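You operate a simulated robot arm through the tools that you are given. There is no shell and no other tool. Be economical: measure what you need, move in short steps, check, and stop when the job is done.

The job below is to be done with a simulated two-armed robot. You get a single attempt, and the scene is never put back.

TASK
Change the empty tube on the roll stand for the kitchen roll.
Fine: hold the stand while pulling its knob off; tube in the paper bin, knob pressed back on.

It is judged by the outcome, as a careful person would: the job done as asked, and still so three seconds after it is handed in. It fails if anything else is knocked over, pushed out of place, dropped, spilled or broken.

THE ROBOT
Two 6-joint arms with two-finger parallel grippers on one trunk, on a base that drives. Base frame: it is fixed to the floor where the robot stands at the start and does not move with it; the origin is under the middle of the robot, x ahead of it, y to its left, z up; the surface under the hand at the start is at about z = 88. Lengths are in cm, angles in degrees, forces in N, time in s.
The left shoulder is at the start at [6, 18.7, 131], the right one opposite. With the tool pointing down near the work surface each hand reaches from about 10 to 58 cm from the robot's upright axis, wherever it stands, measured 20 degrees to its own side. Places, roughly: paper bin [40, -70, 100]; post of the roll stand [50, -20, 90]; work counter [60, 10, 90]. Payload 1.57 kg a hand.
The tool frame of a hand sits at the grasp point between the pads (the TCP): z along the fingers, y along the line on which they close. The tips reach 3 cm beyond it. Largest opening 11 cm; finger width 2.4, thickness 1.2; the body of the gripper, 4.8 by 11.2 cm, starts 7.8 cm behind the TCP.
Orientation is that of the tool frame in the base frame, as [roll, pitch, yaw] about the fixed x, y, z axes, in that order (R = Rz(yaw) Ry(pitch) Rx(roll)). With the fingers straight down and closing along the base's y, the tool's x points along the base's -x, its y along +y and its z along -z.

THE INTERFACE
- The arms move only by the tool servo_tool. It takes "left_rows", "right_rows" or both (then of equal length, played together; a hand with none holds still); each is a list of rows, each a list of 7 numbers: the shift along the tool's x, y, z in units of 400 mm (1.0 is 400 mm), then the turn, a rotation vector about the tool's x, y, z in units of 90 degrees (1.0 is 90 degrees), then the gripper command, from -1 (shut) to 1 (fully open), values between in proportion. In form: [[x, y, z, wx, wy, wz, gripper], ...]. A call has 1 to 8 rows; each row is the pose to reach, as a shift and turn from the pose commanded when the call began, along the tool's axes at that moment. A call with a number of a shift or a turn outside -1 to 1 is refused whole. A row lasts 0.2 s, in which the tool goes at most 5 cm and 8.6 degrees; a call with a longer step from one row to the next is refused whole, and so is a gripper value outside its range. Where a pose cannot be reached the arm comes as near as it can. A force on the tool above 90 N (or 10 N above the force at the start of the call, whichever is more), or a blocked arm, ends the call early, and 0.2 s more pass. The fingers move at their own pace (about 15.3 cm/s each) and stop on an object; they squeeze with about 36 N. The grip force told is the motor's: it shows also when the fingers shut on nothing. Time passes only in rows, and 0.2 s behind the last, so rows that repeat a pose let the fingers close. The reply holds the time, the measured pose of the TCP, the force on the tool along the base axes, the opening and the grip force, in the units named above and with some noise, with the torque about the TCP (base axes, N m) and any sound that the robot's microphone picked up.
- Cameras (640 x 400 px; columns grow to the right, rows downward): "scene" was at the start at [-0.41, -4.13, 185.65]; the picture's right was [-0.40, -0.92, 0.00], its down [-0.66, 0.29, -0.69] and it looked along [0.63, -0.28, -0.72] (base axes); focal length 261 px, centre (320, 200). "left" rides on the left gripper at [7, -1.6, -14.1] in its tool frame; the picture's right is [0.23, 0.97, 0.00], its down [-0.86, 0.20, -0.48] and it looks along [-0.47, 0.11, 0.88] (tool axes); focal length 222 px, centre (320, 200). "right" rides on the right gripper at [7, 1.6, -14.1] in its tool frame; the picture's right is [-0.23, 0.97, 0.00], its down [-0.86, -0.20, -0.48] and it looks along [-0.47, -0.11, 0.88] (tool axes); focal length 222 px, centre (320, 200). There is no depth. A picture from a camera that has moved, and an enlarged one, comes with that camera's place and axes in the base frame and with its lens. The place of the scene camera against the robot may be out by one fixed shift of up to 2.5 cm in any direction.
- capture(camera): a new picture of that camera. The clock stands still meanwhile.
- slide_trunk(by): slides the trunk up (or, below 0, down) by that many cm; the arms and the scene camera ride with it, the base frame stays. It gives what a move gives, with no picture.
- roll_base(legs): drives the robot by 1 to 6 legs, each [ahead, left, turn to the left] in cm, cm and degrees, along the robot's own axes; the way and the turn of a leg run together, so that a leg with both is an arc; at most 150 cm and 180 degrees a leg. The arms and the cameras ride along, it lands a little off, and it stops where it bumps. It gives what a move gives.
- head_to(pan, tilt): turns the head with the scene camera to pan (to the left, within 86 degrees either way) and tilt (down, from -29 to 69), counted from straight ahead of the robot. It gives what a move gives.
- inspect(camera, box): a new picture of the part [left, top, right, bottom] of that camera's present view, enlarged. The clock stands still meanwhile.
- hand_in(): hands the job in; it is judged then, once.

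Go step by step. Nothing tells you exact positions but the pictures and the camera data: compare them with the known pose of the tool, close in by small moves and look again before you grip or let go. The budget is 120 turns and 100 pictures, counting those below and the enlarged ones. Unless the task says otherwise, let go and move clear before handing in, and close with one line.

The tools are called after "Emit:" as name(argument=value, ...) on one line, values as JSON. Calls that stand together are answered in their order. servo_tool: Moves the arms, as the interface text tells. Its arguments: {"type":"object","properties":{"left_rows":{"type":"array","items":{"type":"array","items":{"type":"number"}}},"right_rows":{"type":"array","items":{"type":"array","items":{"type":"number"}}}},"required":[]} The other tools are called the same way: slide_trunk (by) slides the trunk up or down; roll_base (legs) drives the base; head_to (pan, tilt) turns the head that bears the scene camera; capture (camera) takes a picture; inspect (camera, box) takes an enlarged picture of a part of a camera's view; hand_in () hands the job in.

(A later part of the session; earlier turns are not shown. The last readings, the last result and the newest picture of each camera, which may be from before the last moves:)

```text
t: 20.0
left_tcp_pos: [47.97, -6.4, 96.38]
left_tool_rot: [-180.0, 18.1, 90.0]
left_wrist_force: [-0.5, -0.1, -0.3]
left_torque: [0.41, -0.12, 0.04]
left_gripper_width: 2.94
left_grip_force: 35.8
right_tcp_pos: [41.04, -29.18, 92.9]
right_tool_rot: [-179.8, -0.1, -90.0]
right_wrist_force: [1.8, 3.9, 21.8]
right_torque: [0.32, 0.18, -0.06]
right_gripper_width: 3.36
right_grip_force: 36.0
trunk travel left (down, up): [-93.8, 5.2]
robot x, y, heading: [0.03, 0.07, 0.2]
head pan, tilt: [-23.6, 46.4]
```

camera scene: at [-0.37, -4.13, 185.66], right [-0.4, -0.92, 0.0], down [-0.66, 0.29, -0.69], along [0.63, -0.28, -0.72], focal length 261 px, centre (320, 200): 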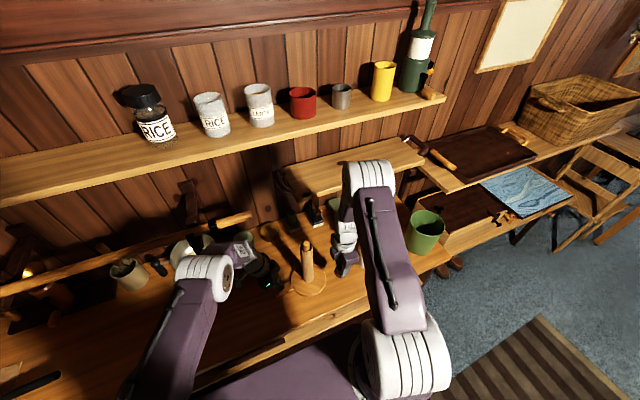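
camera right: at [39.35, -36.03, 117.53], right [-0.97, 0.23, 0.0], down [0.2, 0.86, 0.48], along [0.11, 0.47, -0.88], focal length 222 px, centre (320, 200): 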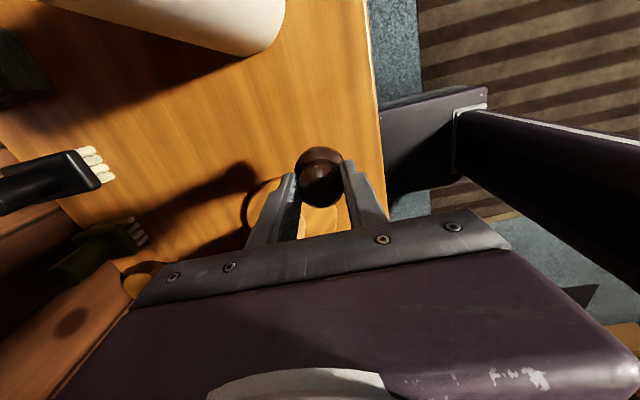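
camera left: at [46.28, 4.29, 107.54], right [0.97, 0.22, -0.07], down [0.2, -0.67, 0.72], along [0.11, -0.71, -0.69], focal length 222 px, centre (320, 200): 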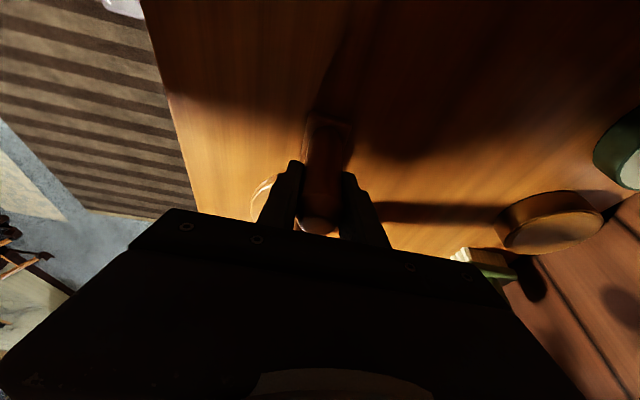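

Contact: the knob stands on the counter with the TCP at 92.9. I'll relax the pressure, open, and rise clear.

Emit:
servo_tool(right_rows=[[0, 0, -0.007, 0, 0, 0, -1], [0, 0, -0.007, 0, 0, 0, -0.2], [0, 0, -0.007, 0, 0, 0, 0.0], [0, 0, -0.007, 0, 0, 0, 0.2]])

Emit:
servo_tool(right_rows=[[0, 0, -0.06, 0, 0, 0, 0.2], [0, 0, -0.16, 0, 0, 0, 0.2], [0, 0, -0.28, 0, 0, 0, 0.2], [0, 0, -0.4, 0, 0, 0, 0.2], [0, 0, -0.52, 0, 0, 0, 0.2], [0, 0, -0.64, 0, 0, 0, 0.2], [0, 0, -0.75, 0, 0, 0, 0.2]])

Emit:
capture(camera="right")

```text
t: 21.0
left_tcp_pos: [48.06, -6.63, 96.43]
left_tool_rot: [-179.9, 18.0, 89.9]
left_wrist_force: [2.9, 0.8, 4.9]
left_torque: [-0.37, 0.36, 0.11]
left_gripper_width: 2.97
left_grip_force: 35.8
right_tcp_pos: [41.05, -29.18, 92.9]
right_tool_rot: [180.0, 0.0, -90.1]
right_wrist_force: [0.4, 0.5, -0.9]
right_torque: [-0.05, -0.01, 0.02]
right_gripper_width: 6.6
right_grip_force: 0.0
trunk travel left (down, up): [-93.8, 5.2]
robot x, y, heading: [-0.04, -0.22, -0.1]
head pan, tilt: [-23.6, 46.4]
```

```text
t: 22.6
left_tcp_pos: [48.08, -6.52, 96.36]
left_tool_rot: [-180.0, 18.1, 90.0]
left_wrist_force: [2.5, 2.3, 4.6]
left_torque: [-0.25, 0.22, 0.08]
left_gripper_width: 2.92
left_grip_force: 35.9
right_tcp_pos: [40.98, -29.23, 122.8]
right_tool_rot: [-180.0, 0.0, -90.0]
right_wrist_force: [1.2, 0.0, -0.1]
right_torque: [0.0, 0.0, -0.01]
right_gripper_width: 6.61
right_grip_force: 0.1
trunk travel left (down, up): [-93.8, 5.2]
robot x, y, heading: [0.32, 0.19, 0.2]
head pan, tilt: [-23.6, 46.4]
```

```text
61 pictures are left
camera right: at [39.43, -36.07, 136.88], right [-0.97, 0.23, 0.0], down [0.2, 0.86, 0.48], along [0.11, 0.47, -0.88], focal length 222 px, centre (320, 200)
```

right: 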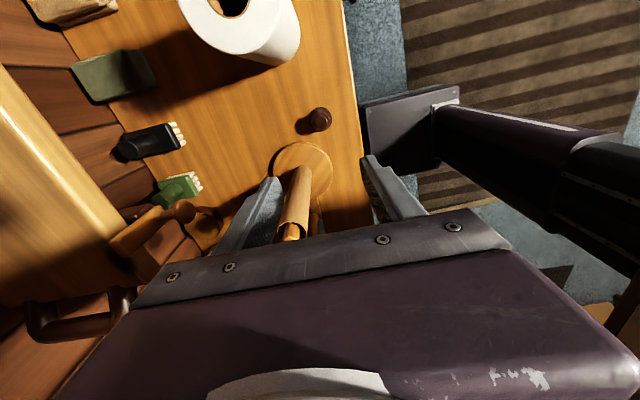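

The knob stands upright on the counter. Next, the right hand goes over the post and down around the tube.

Emit:
servo_tool(right_rows=[[-0.09, -0.06, -0.02, 0, 0, 0, 0.3], [-0.18, -0.12, -0.02, 0, 0, 0, 0.3], [-0.267, -0.176, -0.02, 0, 0, 0, 0.3], [-0.267, -0.176, 0.08, 0, 0, 0, 0.3]])

Emit:
inspect(camera="right", box=[220, 60, 440, 260])

```text
t: 23.6
left_tcp_pos: [48.07, -6.5, 96.34]
left_tool_rot: [180.0, 18.0, 90.1]
left_wrist_force: [-0.2, 1.0, -0.3]
left_torque: [-0.01, 0.06, -0.04]
left_gripper_width: 2.94
left_grip_force: 35.8
right_tcp_pos: [48.15, -18.51, 119.9]
right_tool_rot: [180.0, 0.0, -90.0]
right_wrist_force: [0.2, -0.6, -0.3]
right_torque: [-0.01, 0.02, 0.02]
right_gripper_width: 7.15
right_grip_force: 0.1
trunk travel left (down, up): [-93.8, 5.2]
robot x, y, heading: [-0.1, 0.26, 0.1]
head pan, tilt: [-23.6, 46.4]
```

```text
2.00 times, centred on (330, 160) of right
camera zoom: at [46.55, -25.51, 133.86], right [-0.97, 0.23, 0.0], down [0.2, 0.85, 0.48], along [0.11, 0.47, -0.88], focal length 444 px, centre (300, 280)
```

zoom: 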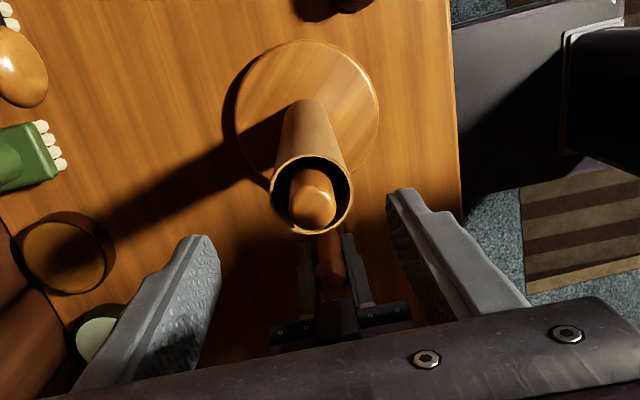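

The tube and post are centred near (47.7, -18.7). I'll go down around the tube and close on it.

Emit:
servo_tool(right_rows=[[0.003, 0.009, 0.08, 0, 0, 0, 0.3], [0.003, 0.009, 0.16, 0, 0, 0, 0.3], [0.003, 0.009, 0.24, 0, 0, 0, 0.2], [0.003, 0.009, 0.295, 0, 0, 0, 0], [0.003, 0.009, 0.295, 0, 0, 0, -0.3], [0.003, 0.009, 0.295, 0, 0, 0, -0.5], [0.003, 0.009, 0.295, 0, 0, 0, -0.5]])

Emit:
inspect(camera="right", box=[220, 60, 440, 260])

```text
t: 25.2
left_tcp_pos: [48.03, -6.68, 96.33]
left_tool_rot: [-180.0, 18.0, 90.0]
left_wrist_force: [0.2, 0.0, 0.8]
left_torque: [0.03, -0.11, 0.09]
left_gripper_width: 2.92
left_grip_force: 36.4
right_tcp_pos: [47.74, -18.5, 107.89]
right_tool_rot: [180.0, 0.0, -90.0]
right_wrist_force: [-0.2, 0.2, 0.1]
right_torque: [0.01, -0.02, 0.0]
right_gripper_width: 4.05
right_grip_force: 35.7
trunk travel left (down, up): [-93.8, 5.2]
robot x, y, heading: [0.41, 0.1, 0.2]
head pan, tilt: [-23.6, 46.4]
```

```text
2.00 times, centred on (330, 160) of right
camera zoom: at [46.1, -25.49, 121.86], right [-0.97, 0.23, 0.0], down [0.2, 0.86, 0.48], along [0.11, 0.47, -0.88], focal length 444 px, centre (300, 280)
```

zoom: 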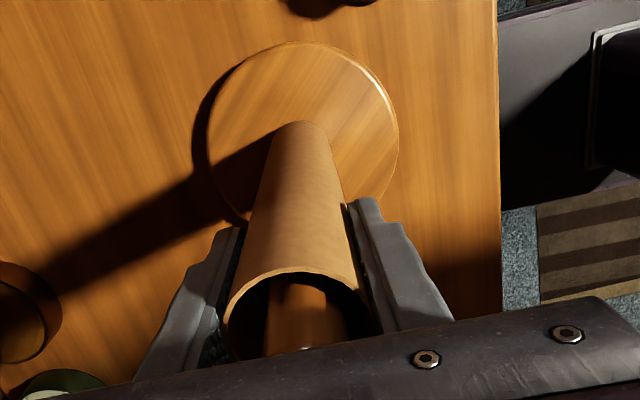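

The tube is gripped (4.05 cm). I'll lift it straight up off the post.

Emit:
servo_tool(right_rows=[[0, 0, -0.05, 0, 0, 0, -0.5], [0, 0, -0.15, 0, 0, 0, -0.5], [0, 0, -0.25, 0, 0, 0, -0.5], [0, 0, -0.35, 0, 0, 0, -0.5], [0, 0, -0.45, 0, 0, 0, -0.5], [0, 0, -0.55, 0, 0, 0, -0.5], [0, 0, -0.65, 0, 0, 0, -0.5], [0, 0, -0.75, 0, 0, 0, -0.5]])

Emit:
capture(camera="scene")

Emit:
capture(camera="right")

```text
t: 27.0
left_tcp_pos: [47.95, -6.57, 96.3]
left_tool_rot: [-179.9, 18.0, 90.1]
left_wrist_force: [-0.2, 0.8, 2.0]
left_torque: [0.06, -0.32, 0.11]
left_gripper_width: 2.93
left_grip_force: 36.0
right_tcp_pos: [47.45, -18.65, 137.97]
right_tool_rot: [180.0, 0.0, -90.1]
right_wrist_force: [0.2, 0.0, -0.2]
right_torque: [-0.03, 0.01, 0.02]
right_gripper_width: 4.04
right_grip_force: 35.8
trunk travel left (down, up): [-93.8, 5.2]
robot x, y, heading: [0.2, 0.1, 0.0]
head pan, tilt: [-23.6, 46.4]
```

```text
58 pictures are left
camera scene: at [-0.41, -4.11, 185.65], right [-0.4, -0.92, 0.0], down [-0.66, 0.29, -0.69], along [0.63, -0.28, -0.72], focal length 261 px, centre (320, 200)
```

scene: 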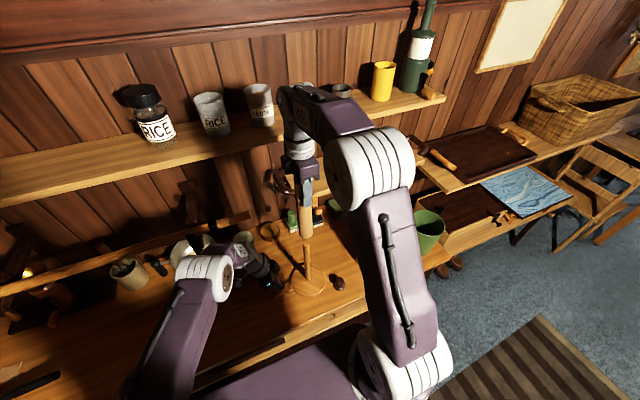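

```text
57 pictures are left
camera right: at [45.89, -25.56, 151.94], right [-0.97, 0.23, 0.0], down [0.2, 0.86, 0.48], along [0.11, 0.47, -0.88], focal length 222 px, centre (320, 200)
```

right: 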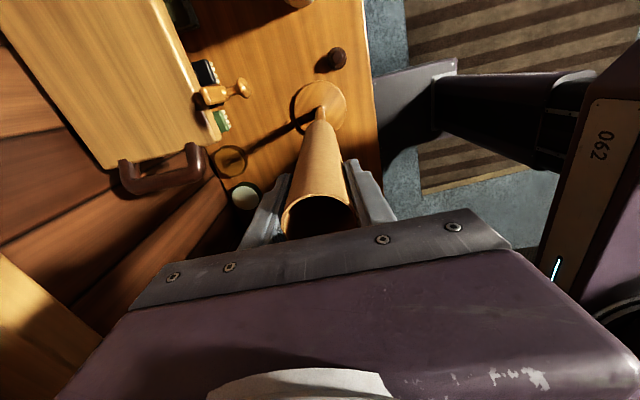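

The tube is off and held at z 138, and the roll, bin and stand should all be within reach if the base moves about 22 cm to the right. First I'll release the peg with the left hand and retreat it clear.

Emit:
servo_tool(left_rows=[[0, 0, 0, 0, 0, 0, -0.2], [0, 0, 0, 0, 0, 0, 0.2], [0, 0, -0.07, 0, 0, 0, 0.2], [0, 0, -0.17, 0, 0, 0, 0.2], [0, 0, -0.28, 0, 0, 0, 0.2], [0, 0, -0.39, 0, 0, 0, 0.2], [0, -0.04, -0.49, 0, 0, 0, 0.2], [0, -0.1, -0.59, 0, 0, 0, 0.2]])

Emit:
servo_tool(left_rows=[[0, -0.08, -0.08, 0, 0, 0, 0.2], [0, -0.16, -0.16, 0, 0, 0, 0.2], [0, -0.22, -0.24, 0, 0, 0, 0.2]], right_rows=[[0, 0.04, -0.01, 0, 0, 0, -0.5], [0, 0.1, -0.03, 0, 0, 0, -0.5], [0, 0.16, -0.05, 0, 0, 0, -0.5]])

Emit:
capture(camera="scene")

```text
t: 28.8
left_tcp_pos: [43.73, 0.92, 118.78]
left_tool_rot: [179.9, 18.0, 90.0]
left_wrist_force: [-0.8, -0.6, -0.7]
left_torque: [-0.01, 0.01, 0.03]
left_gripper_width: 6.62
left_grip_force: 0.1
right_tcp_pos: [47.34, -18.64, 137.95]
right_tool_rot: [-179.9, 0.0, -90.0]
right_wrist_force: [-0.7, 0.6, -0.4]
right_torque: [0.03, -0.03, 0.02]
right_gripper_width: 4.03
right_grip_force: 36.5
trunk travel left (down, up): [-93.8, 5.2]
robot x, y, heading: [0.08, 0.39, -0.1]
head pan, tilt: [-23.6, 46.4]
```

```text
t: 29.6
left_tcp_pos: [34.76, 3.92, 127.92]
left_tool_rot: [179.9, 17.9, 90.0]
left_wrist_force: [-0.3, -0.2, -0.1]
left_torque: [0.0, -0.02, 0.01]
left_gripper_width: 6.59
left_grip_force: 0.0
right_tcp_pos: [40.97, -18.44, 139.89]
right_tool_rot: [-179.7, 0.1, -90.0]
right_wrist_force: [-0.4, -0.6, 0.0]
right_torque: [-0.01, -0.01, 0.01]
right_gripper_width: 4.04
right_grip_force: 35.3
trunk travel left (down, up): [-93.8, 5.2]
robot x, y, heading: [-0.08, 0.15, -0.2]
head pan, tilt: [-23.6, 46.4]
```

```text
56 pictures are left
camera scene: at [-0.83, -4.06, 185.65], right [-0.4, -0.92, 0.0], down [-0.66, 0.29, -0.69], along [0.63, -0.28, -0.72], focal length 261 px, centre (320, 200)
```

scene: 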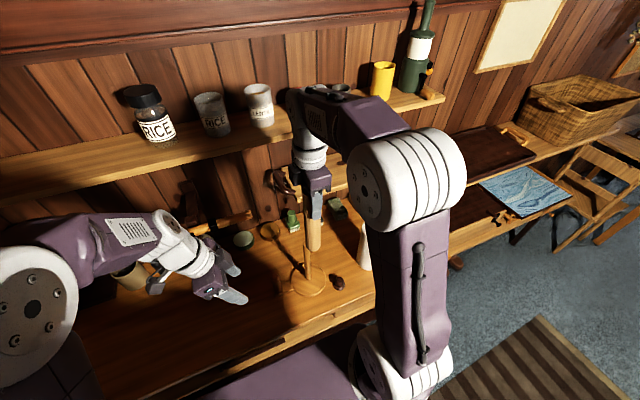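

Both hands are clear of everything. I'll drive the base 22 cm to the right.

Emit:
roll_base(legs=[[0, -22, 0]])

Emit:
capture(camera="scene")

Emit:
capture(camera="right")

```text
t: 31.3
left_tcp_pos: [35.08, -17.57, 127.83]
left_tool_rot: [180.0, 18.1, 89.9]
left_wrist_force: [-1.2, 0.0, -0.4]
left_torque: [-0.02, 0.01, -0.04]
left_gripper_width: 6.58
left_grip_force: 0.0
right_tcp_pos: [41.31, -39.88, 139.81]
right_tool_rot: [179.9, -0.2, -90.1]
right_wrist_force: [-0.6, 0.8, -0.1]
right_torque: [-0.1, 0.0, -0.01]
right_gripper_width: 4.03
right_grip_force: 35.7
trunk travel left (down, up): [-93.8, 5.2]
robot x, y, heading: [-0.13, -21.53, -0.1]
head pan, tilt: [-23.6, 46.4]
```

```text
55 pictures are left
camera scene: at [-0.35, -25.22, 185.66], right [-0.4, -0.92, 0.0], down [-0.66, 0.29, -0.69], along [0.63, -0.28, -0.72], focal length 261 px, centre (320, 200)
```

scene: 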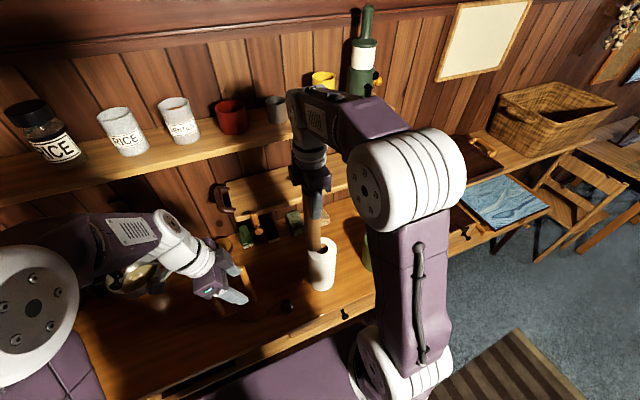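

```text
54 pictures are left
camera right: at [39.67, -46.74, 153.94], right [-0.97, 0.23, 0.0], down [0.2, 0.86, 0.48], along [0.11, 0.46, -0.88], focal length 222 px, centre (320, 200)
```

right: 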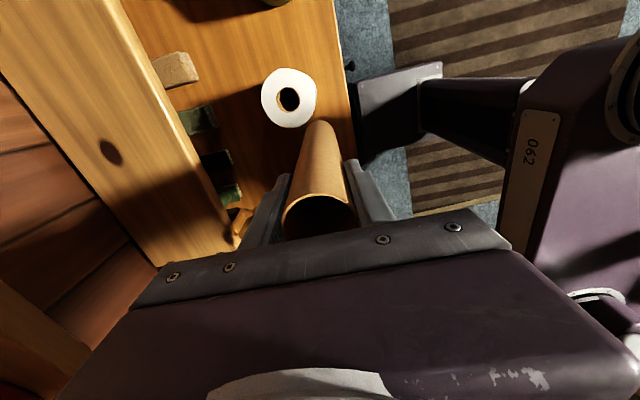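

The base is at y -21.5. I'll carry the tube over the roll toward the bin near (44.7, -70), lowering only after passing the roll.

Emit:
servo_tool(right_rows=[[0.11, -0.02, 0, 0, 0, 0, -0.5], [0.22, -0.04, 0, 0, 0, 0, -0.5], [0.33, -0.06, 0, 0, 0, 0, -0.5], [0.44, -0.085, 0.02, 0, 0, 0, -0.5], [0.53, -0.085, 0.09, 0, 0, 0, -0.5], [0.6, -0.085, 0.17, 0, 0, 0, -0.5], [0.67, -0.085, 0.25, 0, 0, 0, -0.5]])

Emit:
capture(camera="right")

Emit:
head_to(pan=-45, tilt=46)

Emit:
capture(camera="scene")

```text
t: 32.9
left_tcp_pos: [35.06, -18.24, 127.83]
left_tool_rot: [180.0, 17.9, 89.9]
left_wrist_force: [0.3, 0.3, 0.6]
left_torque: [0.01, 0.02, 0.03]
left_gripper_width: 6.6
left_grip_force: 0.1
right_tcp_pos: [44.59, -67.55, 129.94]
right_tool_rot: [-179.9, 0.1, -90.0]
right_wrist_force: [-0.3, -0.3, -0.2]
right_torque: [0.05, -0.03, -0.01]
right_gripper_width: 4.03
right_grip_force: 36.2
trunk travel left (down, up): [-93.8, 5.2]
robot x, y, heading: [0.1, -22.04, 0.1]
head pan, tilt: [-23.6, 46.4]
```

```text
53 pictures are left
camera right: at [43.0, -74.48, 143.87], right [-0.97, 0.23, 0.0], down [0.2, 0.85, 0.48], along [0.11, 0.47, -0.88], focal length 222 px, centre (320, 200)
```

right: 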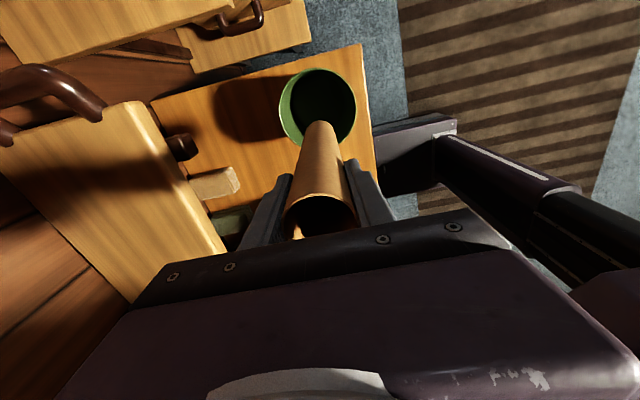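

```text
t: 33.7
left_tcp_pos: [34.96, -18.04, 127.83]
left_tool_rot: [180.0, 17.9, 90.0]
left_wrist_force: [-0.8, 0.7, -0.1]
left_torque: [-0.03, -0.01, 0.03]
left_gripper_width: 6.61
left_grip_force: 0.2
right_tcp_pos: [44.55, -67.17, 130.12]
right_tool_rot: [-180.0, 0.0, -90.1]
right_wrist_force: [0.1, 0.4, 0.9]
right_torque: [0.0, -0.01, -0.02]
right_gripper_width: 4.04
right_grip_force: 36.0
trunk travel left (down, up): [-93.8, 5.2]
robot x, y, heading: [0.04, -21.83, -0.2]
head pan, tilt: [-45.0, 46.0]
```

```text
52 pictures are left
camera scene: at [-2.05, -28.41, 185.71], right [-0.71, -0.71, 0.0], down [-0.51, 0.51, -0.69], along [0.49, -0.49, -0.72], focal length 261 px, centre (320, 200)
```

scene: 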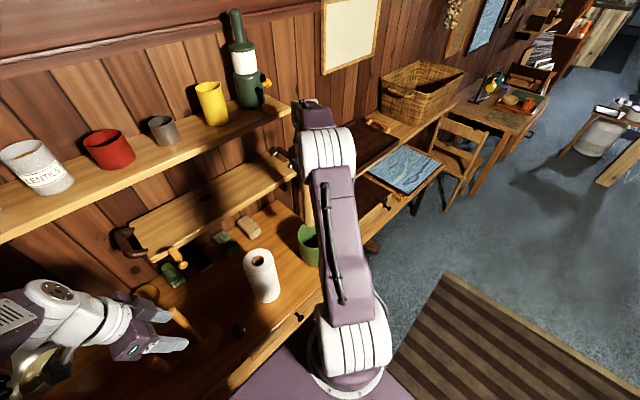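

The bin rim is centred near (44.4, -70). I'll move over it and lower the tube inside.

Emit:
servo_tool(right_rows=[[0.04, 0.003, 0, 0, 0, 0, -0.5], [0.072, 0.003, 0.02, 0, 0, 0, -0.5], [0.072, 0.003, 0.12, 0, 0, 0, -0.5], [0.072, 0.003, 0.22, 0, 0, 0, -0.5], [0.072, 0.003, 0.32, 0, 0, 0, -0.5], [0.072, 0.003, 0.4, 0, 0, 0, -0.5]])

Emit:
capture(camera="right")

```text
t: 35.1
left_tcp_pos: [35.15, -18.03, 127.8]
left_tool_rot: [180.0, 18.0, 89.9]
left_wrist_force: [0.5, 0.9, -0.4]
left_torque: [0.02, 0.02, -0.02]
left_gripper_width: 6.59
left_grip_force: 0.1
right_tcp_pos: [44.43, -70.24, 113.93]
right_tool_rot: [180.0, 0.0, -90.1]
right_wrist_force: [-0.3, 0.2, -0.2]
right_torque: [-0.01, -0.03, 0.04]
right_gripper_width: 4.03
right_grip_force: 36.2
trunk travel left (down, up): [-93.8, 5.2]
robot x, y, heading: [0.02, -22.03, -0.2]
head pan, tilt: [-45.0, 46.0]
```

```text
51 pictures are left
camera right: at [42.83, -77.18, 127.86], right [-0.97, 0.23, 0.0], down [0.2, 0.85, 0.48], along [0.11, 0.47, -0.88], focal length 222 px, centre (320, 200)
```

right: 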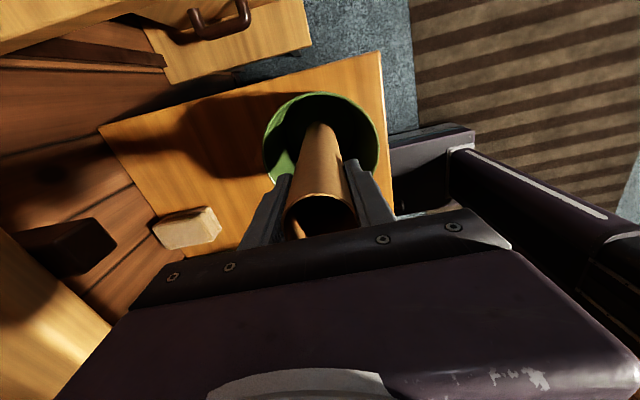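

The tube is inside the bin. I'll lower it until near the floor of the bin.

Emit:
servo_tool(right_rows=[[0, 0, 0.06, 0, 0, 0, -0.5], [0, 0, 0.1, 0, 0, 0, -0.5], [0, 0, 0.115, 0, 0, 0, -0.5]])

Emit:
servo_tool(right_rows=[[0, 0, 0.01, 0, 0, 0, -0.5], [0, 0, 0.016, 0, 0, 0, -0.5]])

```text
t: 35.9
left_tcp_pos: [35.12, -17.95, 127.81]
left_tool_rot: [179.9, 18.1, 89.9]
left_wrist_force: [-0.5, 1.0, -0.6]
left_torque: [0.0, 0.0, -0.03]
left_gripper_width: 6.6
left_grip_force: 0.0
right_tcp_pos: [44.3, -69.99, 109.31]
right_tool_rot: [-179.9, 0.0, -90.1]
right_wrist_force: [0.9, 0.4, -0.9]
right_torque: [0.02, -0.02, 0.02]
right_gripper_width: 4.04
right_grip_force: 36.2
trunk travel left (down, up): [-93.8, 5.2]
robot x, y, heading: [-0.19, -21.7, -0.4]
head pan, tilt: [-45.0, 46.0]
```

```text
t: 36.5
left_tcp_pos: [34.96, -17.99, 127.83]
left_tool_rot: [180.0, 18.0, 89.9]
left_wrist_force: [-0.2, 0.6, -0.3]
left_torque: [-0.01, -0.02, -0.01]
left_gripper_width: 6.6
left_grip_force: 0.1
right_tcp_pos: [44.41, -70.19, 108.62]
right_tool_rot: [180.0, 0.0, -90.1]
right_wrist_force: [-0.7, -0.4, 0.5]
right_torque: [0.01, -0.02, -0.01]
right_gripper_width: 4.02
right_grip_force: 36.0
trunk travel left (down, up): [-93.8, 5.2]
robot x, y, heading: [0.28, -22.24, 0.0]
head pan, tilt: [-45.0, 46.0]
```

Emit:
servo_tool(right_rows=[[0, 0, 0.012, 0, 0, 0, -0.5], [0, 0, 0.018, 0, 0, 0, -0.5]])

```text
t: 37.1
left_tcp_pos: [35.07, -17.92, 127.89]
left_tool_rot: [-180.0, 18.0, 89.8]
left_wrist_force: [0.4, 0.0, 0.4]
left_torque: [0.01, 0.0, 0.02]
left_gripper_width: 6.57
left_grip_force: 0.0
right_tcp_pos: [44.51, -70.09, 107.75]
right_tool_rot: [-180.0, 0.0, -90.2]
right_wrist_force: [-0.2, 0.3, -0.5]
right_torque: [0.0, 0.02, 0.03]
right_gripper_width: 4.02
right_grip_force: 36.0
trunk travel left (down, up): [-93.8, 5.2]
robot x, y, heading: [-0.18, -21.64, -0.3]
head pan, tilt: [-45.0, 46.0]
```

No contact yet; one more small step down, then I'll open.

Emit:
servo_tool(right_rows=[[0, 0, 0.01, 0, 0, 0, -0.5], [0, 0, 0.018, 0, 0, 0, -0.5]])

Emit:
inspect(camera="right", box=[220, 70, 440, 260])

```text
t: 37.7
left_tcp_pos: [35.12, -18.0, 127.81]
left_tool_rot: [180.0, 18.0, 89.9]
left_wrist_force: [0.9, -0.4, 0.4]
left_torque: [0.03, 0.01, 0.0]
left_gripper_width: 6.6
left_grip_force: 0.0
right_tcp_pos: [44.47, -70.0, 107.08]
right_tool_rot: [-180.0, 0.0, -90.1]
right_wrist_force: [0.4, 0.4, -0.6]
right_torque: [-0.02, 0.02, -0.02]
right_gripper_width: 4.03
right_grip_force: 36.0
trunk travel left (down, up): [-93.8, 5.2]
robot x, y, heading: [-0.27, -22.07, -0.2]
head pan, tilt: [-45.0, 46.0]
```

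```text
2.11 times, centred on (330, 165) of right
camera zoom: at [42.87, -77.01, 121.09], right [-0.97, 0.23, 0.0], down [0.2, 0.85, 0.48], along [0.11, 0.47, -0.88], focal length 468 px, centre (299, 274)
```

zoom: 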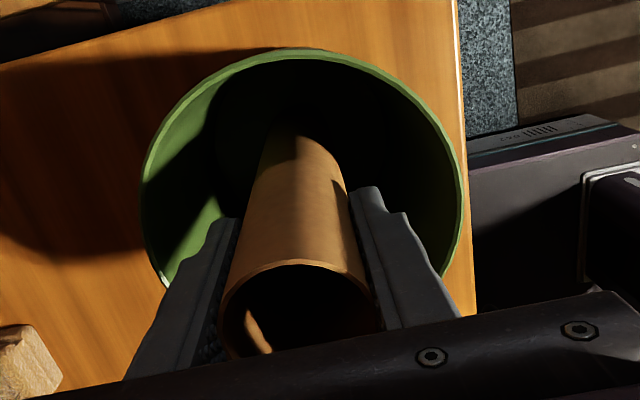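

The fingers are still above the rim. I'll open slightly, let the tube settle, and rise.

Emit:
servo_tool(right_rows=[[0, 0, 0, 0, 0, 0, -0.2], [0, 0, 0, 0, 0, 0, -0.05], [0, 0, 0, 0, 0, 0, 0.1], [0, 0, 0, 0, 0, 0, 0.2]])

Emit:
inspect(camera="right", box=[220, 70, 440, 260])

```text
t: 38.7
left_tcp_pos: [35.02, -18.01, 127.9]
left_tool_rot: [180.0, 18.1, 89.9]
left_wrist_force: [0.0, 0.3, 0.4]
left_torque: [0.02, -0.03, -0.03]
left_gripper_width: 6.6
left_grip_force: 0.0
right_tcp_pos: [44.49, -69.99, 106.99]
right_tool_rot: [180.0, 0.0, -90.1]
right_wrist_force: [-0.1, -0.1, 0.3]
right_torque: [0.01, 0.01, -0.04]
right_gripper_width: 6.59
right_grip_force: 0.0
trunk travel left (down, up): [-93.8, 5.2]
robot x, y, heading: [0.1, -21.59, -0.2]
head pan, tilt: [-45.0, 46.0]
```

```text
2.11 times, centred on (330, 165) of right
camera zoom: at [42.86, -77.0, 121.13], right [-0.97, 0.23, 0.0], down [0.2, 0.85, 0.48], along [0.11, 0.47, -0.88], focal length 468 px, centre (299, 274)
```

zoom: 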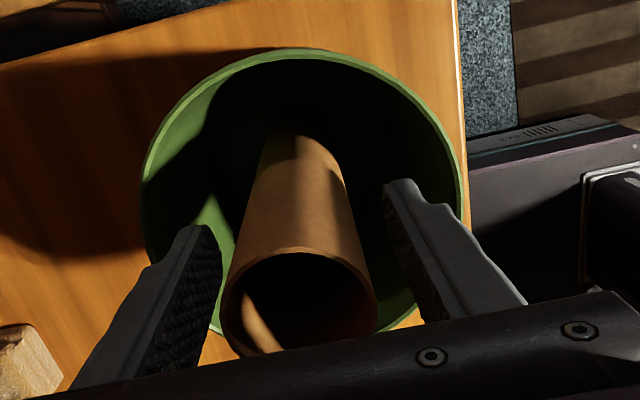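

The tube stands in the bin. I'll raise the right hand straight up, then look at the bin and the roll.

Emit:
servo_tool(right_rows=[[0, 0, -0.05, 0, 0, 0, 0.2], [0, 0, -0.15, 0, 0, 0, 0.2], [0, 0, -0.27, 0, 0, 0, 0.2], [0, 0, -0.39, 0, 0, 0, 0.2], [0, 0, -0.51, 0, 0, 0, 0.2], [-0.1, 0, -0.56, 0, 0, 0, 0.5], [-0.2, 0, -0.56, 0, 0, 0, 1], [-0.3, 0, -0.56, 0, 0, 0, 1]])

Emit:
capture(camera="right")

Emit:
capture(camera="scene")

```text
t: 40.5
left_tcp_pos: [34.96, -17.9, 127.81]
left_tool_rot: [179.9, 18.0, 90.0]
left_wrist_force: [0.0, -0.8, 0.1]
left_torque: [0.01, 0.0, -0.01]
left_gripper_width: 6.59
left_grip_force: 0.1
right_tcp_pos: [44.55, -57.91, 129.49]
right_tool_rot: [-180.0, 0.0, -90.1]
right_wrist_force: [0.3, -0.3, -0.2]
right_torque: [0.0, 0.01, 0.0]
right_gripper_width: 11.0
right_grip_force: 0.1
trunk travel left (down, up): [-93.8, 5.2]
robot x, y, heading: [0.01, -21.75, -0.3]
head pan, tilt: [-45.0, 46.0]
```

```text
48 pictures are left
camera right: at [42.84, -64.92, 143.56], right [-0.97, 0.23, 0.0], down [0.2, 0.86, 0.48], along [0.11, 0.47, -0.88], focal length 222 px, centre (320, 200)
```

right: 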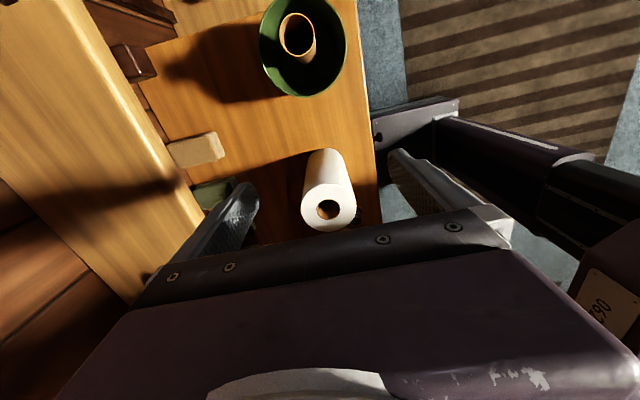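

```text
47 pictures are left
camera scene: at [-2.08, -28.27, 185.71], right [-0.71, -0.71, 0.0], down [-0.51, 0.51, -0.69], along [0.49, -0.49, -0.72], focal length 261 px, centre (320, 200)
```

scene: 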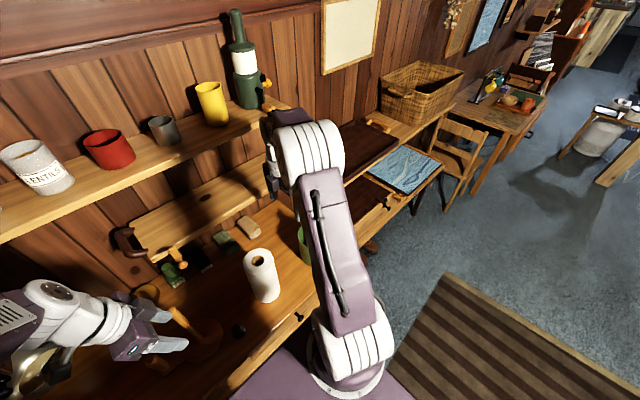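

The tube stands upright in the bin. Next is the roll near (45.9, -45.3); I'll bring the open hand just above it and look.

Emit:
servo_tool(right_rows=[[-0.1, -0.01, 0, 0, 0, 0, 1], [-0.2, -0.02, 0.02, 0, 0, 0, 1], [-0.28, -0.031, 0.08, 0, 0, 0, 1], [-0.318, -0.031, 0.15, 0, 0, 0, 1], [-0.318, -0.031, 0.2, 0, 0, 0, 1]])

Emit:
capture(camera="right")

```text
t: 41.7
left_tcp_pos: [35.17, -17.91, 127.85]
left_tool_rot: [180.0, 18.0, 89.9]
left_wrist_force: [0.4, -0.3, -0.2]
left_torque: [-0.02, 0.02, 0.01]
left_gripper_width: 6.56
left_grip_force: 0.0
right_tcp_pos: [45.77, -45.15, 121.56]
right_tool_rot: [-179.9, 0.0, -90.1]
right_wrist_force: [-0.2, 0.0, 1.0]
right_torque: [-0.03, -0.05, 0.0]
right_gripper_width: 10.98
right_grip_force: 0.1
trunk travel left (down, up): [-93.8, 5.2]
robot x, y, heading: [0.24, -21.89, -0.3]
head pan, tilt: [-45.0, 46.0]
```

```text
46 pictures are left
camera right: at [44.22, -52.15, 135.56], right [-0.97, 0.23, 0.0], down [0.2, 0.85, 0.48], along [0.11, 0.47, -0.88], focal length 222 px, centre (320, 200)
```

right: 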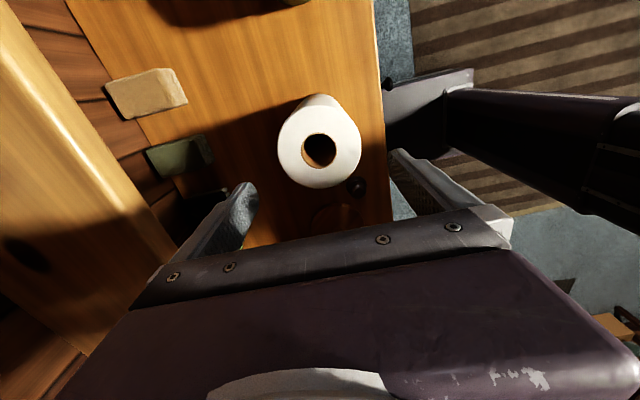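

The hand is centred over the roll (45.8, -45.2). I'll lower the tips to just above its rim and check alignment.

Emit:
servo_tool(right_rows=[[0, 0, 0.08, 0, 0, 0, 1], [0, 0, 0.155, 0, 0, 0, 1]])

Emit:
capture(camera="right")

```text
t: 42.3
left_tcp_pos: [35.17, -17.99, 127.84]
left_tool_rot: [-179.9, 18.0, 90.0]
left_wrist_force: [0.1, -0.3, -0.3]
left_torque: [0.02, 0.02, -0.01]
left_gripper_width: 6.62
left_grip_force: 0.1
right_tcp_pos: [45.75, -45.28, 115.29]
right_tool_rot: [179.9, 0.0, -90.1]
right_wrist_force: [-0.2, 0.1, 0.2]
right_torque: [-0.03, -0.01, -0.01]
right_gripper_width: 10.98
right_grip_force: 0.0
trunk travel left (down, up): [-93.8, 5.2]
robot x, y, heading: [-0.13, -21.77, 0.1]
head pan, tilt: [-45.0, 46.0]
```

```text
45 pictures are left
camera right: at [44.27, -52.24, 129.33], right [-0.97, 0.23, 0.0], down [0.2, 0.85, 0.48], along [0.11, 0.47, -0.88], focal length 222 px, centre (320, 200)
```

right: 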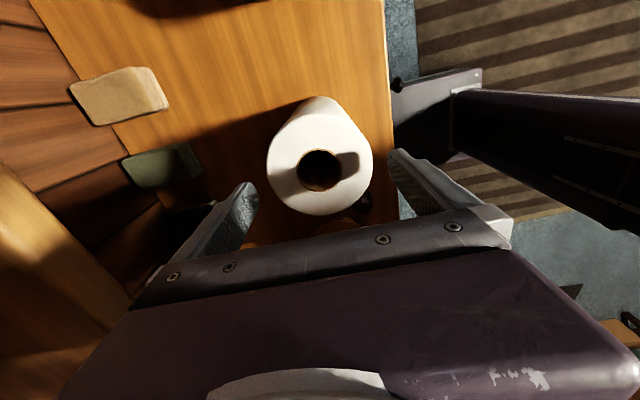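

The roll is centred between the fingers with about 0.7 cm on each side. I'll descend to grip height and close.

Emit:
servo_tool(right_rows=[[0.004, -0.002, 0.06, 0, 0, 0, 1], [0.004, -0.002, 0.13, 0, 0, 0, 1], [0.004, -0.002, 0.205, 0, 0, 0, 1], [0.004, -0.002, 0.205, 0, 0, 0, 0.7], [0.004, -0.002, 0.205, 0, 0, 0, 0.4], [0.004, -0.002, 0.205, 0, 0, 0, 0.2], [0.004, -0.002, 0.205, 0, 0, 0, 0.2]])

Emit:
capture(camera="right")

```text
t: 43.9
left_tcp_pos: [35.22, -17.97, 127.75]
left_tool_rot: [179.8, 17.9, 89.9]
left_wrist_force: [-0.2, 0.3, -1.0]
left_torque: [0.0, -0.01, 0.05]
left_gripper_width: 6.59
left_grip_force: 0.0
right_tcp_pos: [45.88, -45.52, 107.14]
right_tool_rot: [179.9, 0.0, -90.1]
right_wrist_force: [0.7, -1.3, 2.3]
right_torque: [0.06, -0.21, -0.03]
right_gripper_width: 9.63
right_grip_force: 36.3
trunk travel left (down, up): [-93.8, 5.2]
robot x, y, heading: [0.05, -22.1, -0.3]
head pan, tilt: [-45.0, 46.0]
```

```text
44 pictures are left
camera right: at [44.13, -52.46, 121.24], right [-0.97, 0.23, 0.0], down [0.2, 0.85, 0.48], along [0.11, 0.47, -0.88], focal length 222 px, centre (320, 200)
```

right: 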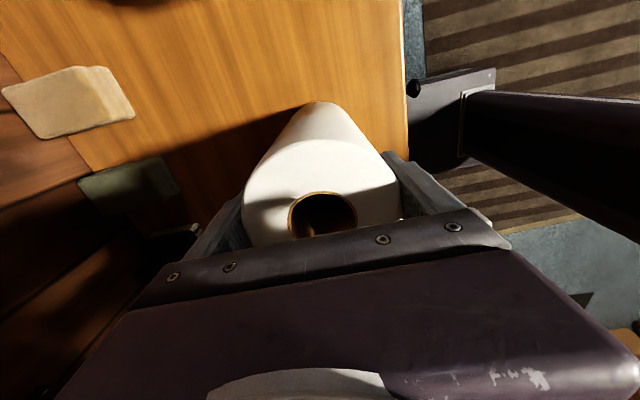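

The roll is gripped (9.6 cm). I'll lift it straight up high enough to clear the post.

Emit:
servo_tool(right_rows=[[0, 0, -0.04, 0, 0, 0, 0.2], [0, 0, -0.14, 0, 0, 0, 0.2], [0, 0, -0.25, 0, 0, 0, 0.2], [0, 0, -0.36, 0, 0, 0, 0.2], [0, 0, -0.47, 0, 0, 0, 0.2], [0, 0, -0.58, 0, 0, 0, 0.2], [0, 0, -0.69, 0, 0, 0, 0.2], [0, 0, -0.78, 0, 0, 0, 0.2]])

Emit:
servo_tool(left_rows=[[0, -0.03, -0.06, 0, 0, 0, 0.2], [0.06, -0.06, -0.12, 0, 0, 0, 0.2], [0.14, -0.08, -0.16, 0, 0, 0, 0.2], [0.22, -0.08, -0.16, 0, 0, 0, 0.2], [0.3, -0.08, -0.16, 0, 0, 0, 0.2]])

Emit:
head_to(pan=-10, tilt=48)

Emit:
capture(camera="scene")

Emit:
capture(camera="right")

```text
t: 45.7
left_tcp_pos: [35.12, -17.99, 127.81]
left_tool_rot: [179.9, 17.9, 89.9]
left_wrist_force: [0.7, 0.3, 0.4]
left_torque: [-0.01, 0.01, 0.01]
left_gripper_width: 6.57
left_grip_force: 0.0
right_tcp_pos: [45.78, -45.44, 138.52]
right_tool_rot: [179.9, 0.1, -90.2]
right_wrist_force: [-0.2, 0.2, -1.6]
right_torque: [-0.01, 0.02, -0.01]
right_gripper_width: 9.61
right_grip_force: 36.2
trunk travel left (down, up): [-93.8, 5.2]
robot x, y, heading: [-0.03, -21.59, -0.2]
head pan, tilt: [-45.0, 46.0]
```

```text
t: 46.9
left_tcp_pos: [31.82, -4.41, 130.21]
left_tool_rot: [-180.0, 18.1, 89.9]
left_wrist_force: [0.5, -0.6, -0.5]
left_torque: [-0.01, -0.03, 0.01]
left_gripper_width: 6.61
left_grip_force: 0.1
right_tcp_pos: [45.79, -45.43, 138.41]
right_tool_rot: [180.0, 0.0, -90.2]
right_wrist_force: [0.1, 0.0, -1.5]
right_torque: [-0.01, -0.01, -0.01]
right_gripper_width: 9.61
right_grip_force: 36.0
trunk travel left (down, up): [-93.8, 5.2]
robot x, y, heading: [-0.13, -21.87, -0.1]
head pan, tilt: [-45.0, 46.0]
```

```text
t: 47.9
left_tcp_pos: [31.88, -4.65, 130.34]
left_tool_rot: [180.0, 18.0, 89.9]
left_wrist_force: [0.3, 0.0, -0.5]
left_torque: [-0.01, 0.0, 0.01]
left_gripper_width: 6.61
left_grip_force: 0.1
right_tcp_pos: [45.86, -45.56, 138.31]
right_tool_rot: [-180.0, 0.0, -90.1]
right_wrist_force: [-0.4, -0.2, -1.3]
right_torque: [0.0, -0.03, -0.04]
right_gripper_width: 9.59
right_grip_force: 35.8
trunk travel left (down, up): [-93.8, 5.2]
robot x, y, heading: [-0.23, -21.97, -0.2]
head pan, tilt: [-10.0, 48.0]
```

```text
43 pictures are left
camera scene: at [0.02, -24.15, 185.43], right [-0.18, -0.98, 0.0], down [-0.73, 0.13, -0.67], along [0.66, -0.12, -0.74], focal length 261 px, centre (320, 200)
```

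scene: 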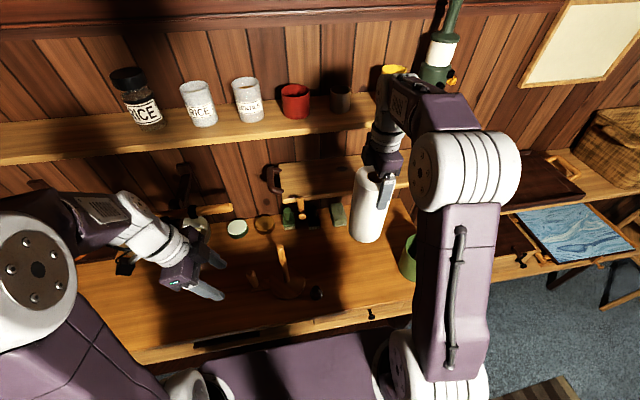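

```text
42 pictures are left
camera right: at [44.25, -52.48, 152.42], right [-0.97, 0.23, 0.0], down [0.2, 0.85, 0.48], along [0.11, 0.47, -0.88], focal length 222 px, centre (320, 200)
```

right: 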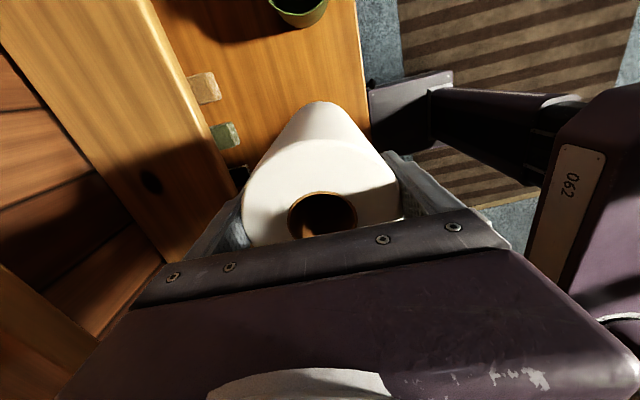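

The roll hangs straight in the gripper. I'll carry it over to the stand's post near (47.75, -18.7), staying above it, then check alignment from two cameras.

Emit:
servo_tool(right_rows=[[-0.1, -0.01, 0, 0, 0, 0, 0.2], [-0.21, -0.02, 0, 0, 0, 0, 0.2], [-0.32, -0.03, 0.01, 0, 0, 0, 0.2], [-0.43, -0.04, 0.02, 0, 0, 0, 0.2], [-0.54, -0.047, 0.03, 0, 0, 0, 0.2], [-0.62, -0.047, 0.04, 0, 0, 0, 0.2], [-0.667, -0.047, 0.045, 0, 0, 0, 0.2], [-0.667, -0.047, 0.045, 0, 0, 0, 0.2]])

Emit:
capture(camera="scene")

Emit:
capture(camera="left")

```text
t: 49.7
left_tcp_pos: [31.79, -4.7, 130.19]
left_tool_rot: [180.0, 18.0, 89.9]
left_wrist_force: [0.1, -0.2, 0.3]
left_torque: [0.04, 0.0, 0.01]
left_gripper_width: 6.58
left_grip_force: 0.1
right_tcp_pos: [47.8, -18.61, 136.61]
right_tool_rot: [-179.9, 0.0, -90.1]
right_wrist_force: [0.4, -0.6, -2.5]
right_torque: [-0.01, 0.01, 0.03]
right_gripper_width: 9.6
right_grip_force: 36.2
trunk travel left (down, up): [-93.8, 5.2]
robot x, y, heading: [-0.03, -21.87, -0.3]
head pan, tilt: [-10.0, 48.0]
```

```text
41 pictures are left
camera scene: at [0.03, -24.08, 185.43], right [-0.17, -0.98, 0.0], down [-0.73, 0.13, -0.67], along [0.66, -0.12, -0.74], focal length 261 px, centre (320, 200)
```

scene: 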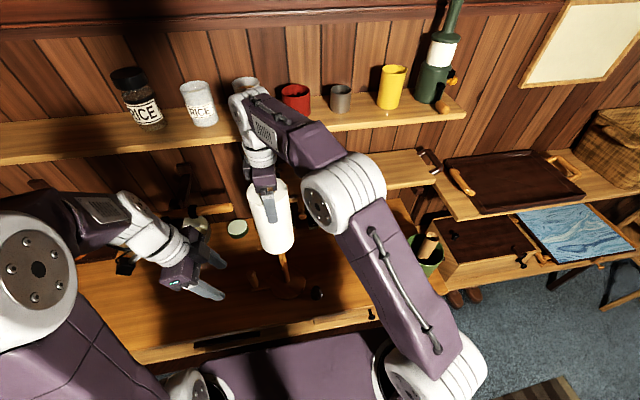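

```text
40 pictures are left
camera left: at [30.1, 6.3, 141.48], right [0.97, 0.22, -0.07], down [0.2, -0.67, 0.72], along [0.11, -0.71, -0.69], focal length 222 px, centre (320, 200)
```

left: 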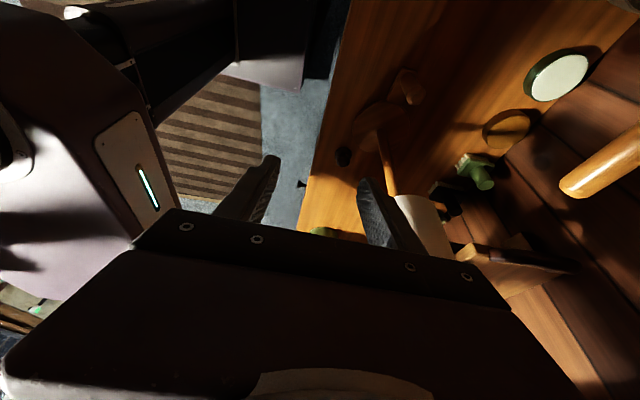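

The tube now rests leaning inside the bin, which is fine. Zooming in on the post and roll alignment.

Emit:
inspect(camera="left", box=[330, 60, 470, 260])

Emit:
inspect(camera="scene", box=[220, 170, 340, 310])

```text
2.00 times, centred on (400, 160) of left
camera zoom: at [30.1, 6.3, 141.48], right [0.97, 0.22, -0.07], down [0.2, -0.67, 0.72], along [0.11, -0.71, -0.69], focal length 444 px, centre (160, 280)
```

zoom: 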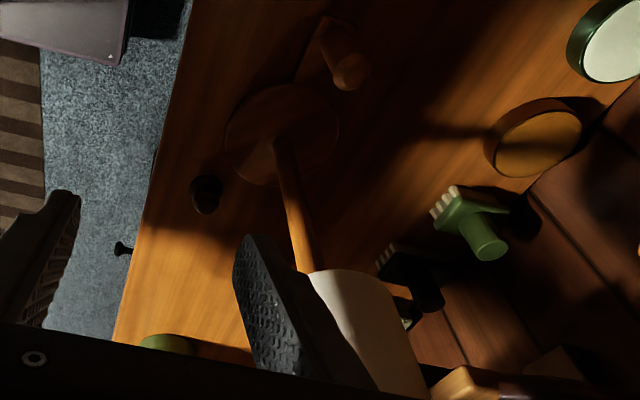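

```text
2.86 times, centred on (280, 240) of scene
camera zoom: at [0.03, -24.08, 185.43], right [-0.17, -0.98, 0.0], down [-0.73, 0.13, -0.67], along [0.66, -0.12, -0.74], focal length 745 px, centre (434, 86)
```

zoom: 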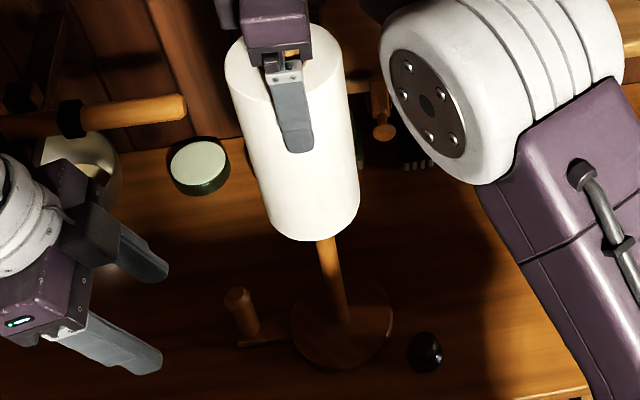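

Emit:
inspect(camera="left", box=[370, 110, 450, 220])

Emit:
inspect(camera="scene", box=[250, 220, 320, 300])

```text
3.64 times, centred on (410, 165) of left
camera zoom: at [30.1, 6.3, 141.48], right [0.97, 0.22, -0.07], down [0.2, -0.67, 0.72], along [0.11, -0.71, -0.69], focal length 808 px, centre (-7, 327)
```

zoom: 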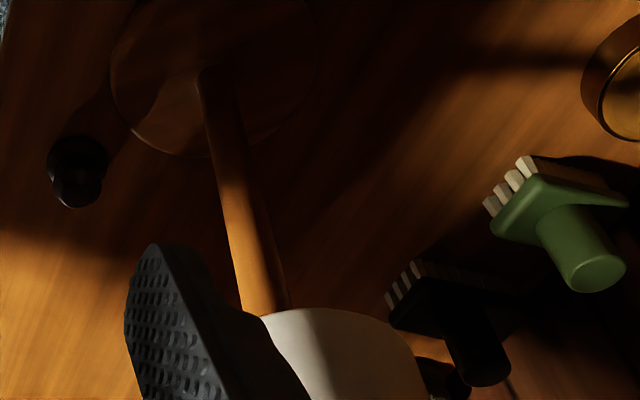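

```text
5.00 times, centred on (285, 260) of scene
camera zoom: at [0.03, -24.08, 185.43], right [-0.17, -0.98, 0.0], down [-0.73, 0.13, -0.67], along [0.66, -0.12, -0.74], focal length 1304 px, centre (495, -100)
```

zoom: 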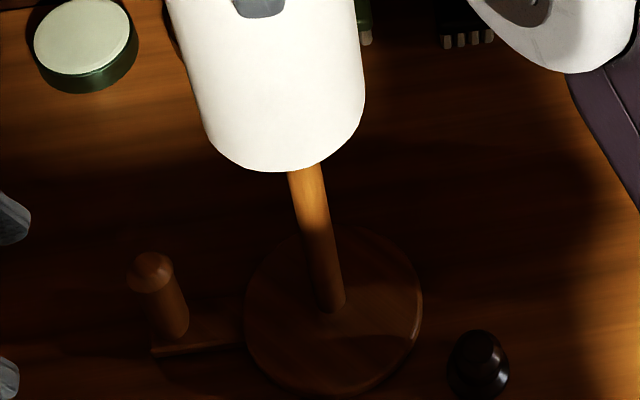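

The post is at (47.75, -18.7), and the roll sits about 0.5 cm too far toward +y. I'll shift it and lower to just above the post top, then recheck.

Emit:
servo_tool(right_rows=[[0.0125, 0.001, 0.02, 0, 0, 0, 0.2], [0.0125, 0.001, 0.04, 0, 0, 0, 0.2], [0.0125, 0.001, 0.04, 0, 0, 0, 0.2]])

Emit:
inspect(camera="scene", box=[250, 220, 320, 300])

Emit:
inspect(camera="left", box=[370, 110, 450, 220])

```text
t: 50.5
left_tcp_pos: [31.87, -4.65, 130.23]
left_tool_rot: [179.9, 18.0, 89.8]
left_wrist_force: [0.2, -0.7, 0.1]
left_torque: [-0.02, -0.02, 0.01]
left_gripper_width: 6.61
left_grip_force: 0.1
right_tcp_pos: [47.67, -19.27, 135.2]
right_tool_rot: [-180.0, 0.0, -90.1]
right_wrist_force: [-0.2, 0.1, -1.3]
right_torque: [0.01, 0.0, 0.0]
right_gripper_width: 9.57
right_grip_force: 35.9
trunk travel left (down, up): [-93.8, 5.2]
robot x, y, heading: [-0.16, -21.79, -0.0]
head pan, tilt: [-10.0, 48.0]
```

```text
5.00 times, centred on (285, 260) of scene
camera zoom: at [0.04, -24.05, 185.43], right [-0.17, -0.98, 0.0], down [-0.73, 0.13, -0.67], along [0.66, -0.12, -0.74], focal length 1304 px, centre (495, -100)
```

zoom: 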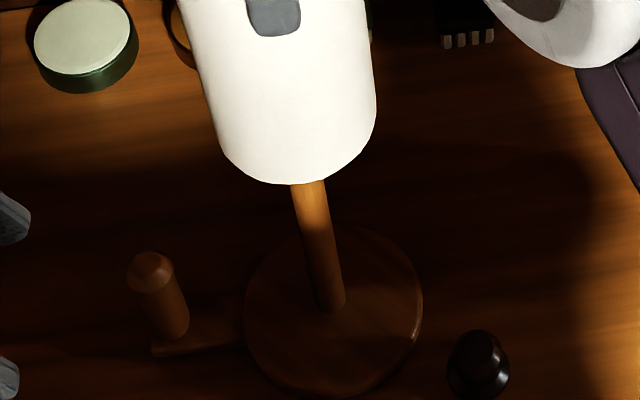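

```text
3.64 times, centred on (410, 165) of left
camera zoom: at [30.11, 6.33, 141.47], right [0.97, 0.22, -0.07], down [0.2, -0.67, 0.72], along [0.11, -0.71, -0.69], focal length 808 px, centre (-7, 327)
```

zoom: 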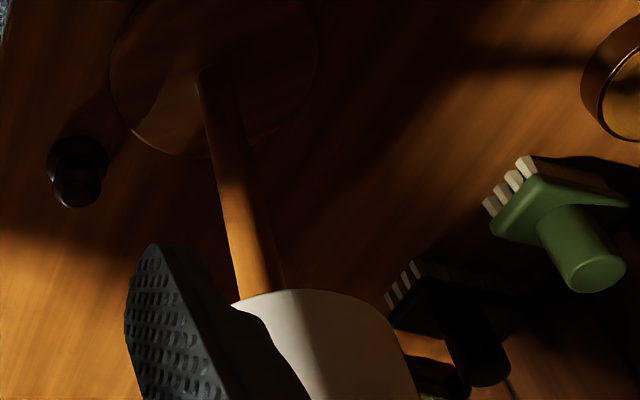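

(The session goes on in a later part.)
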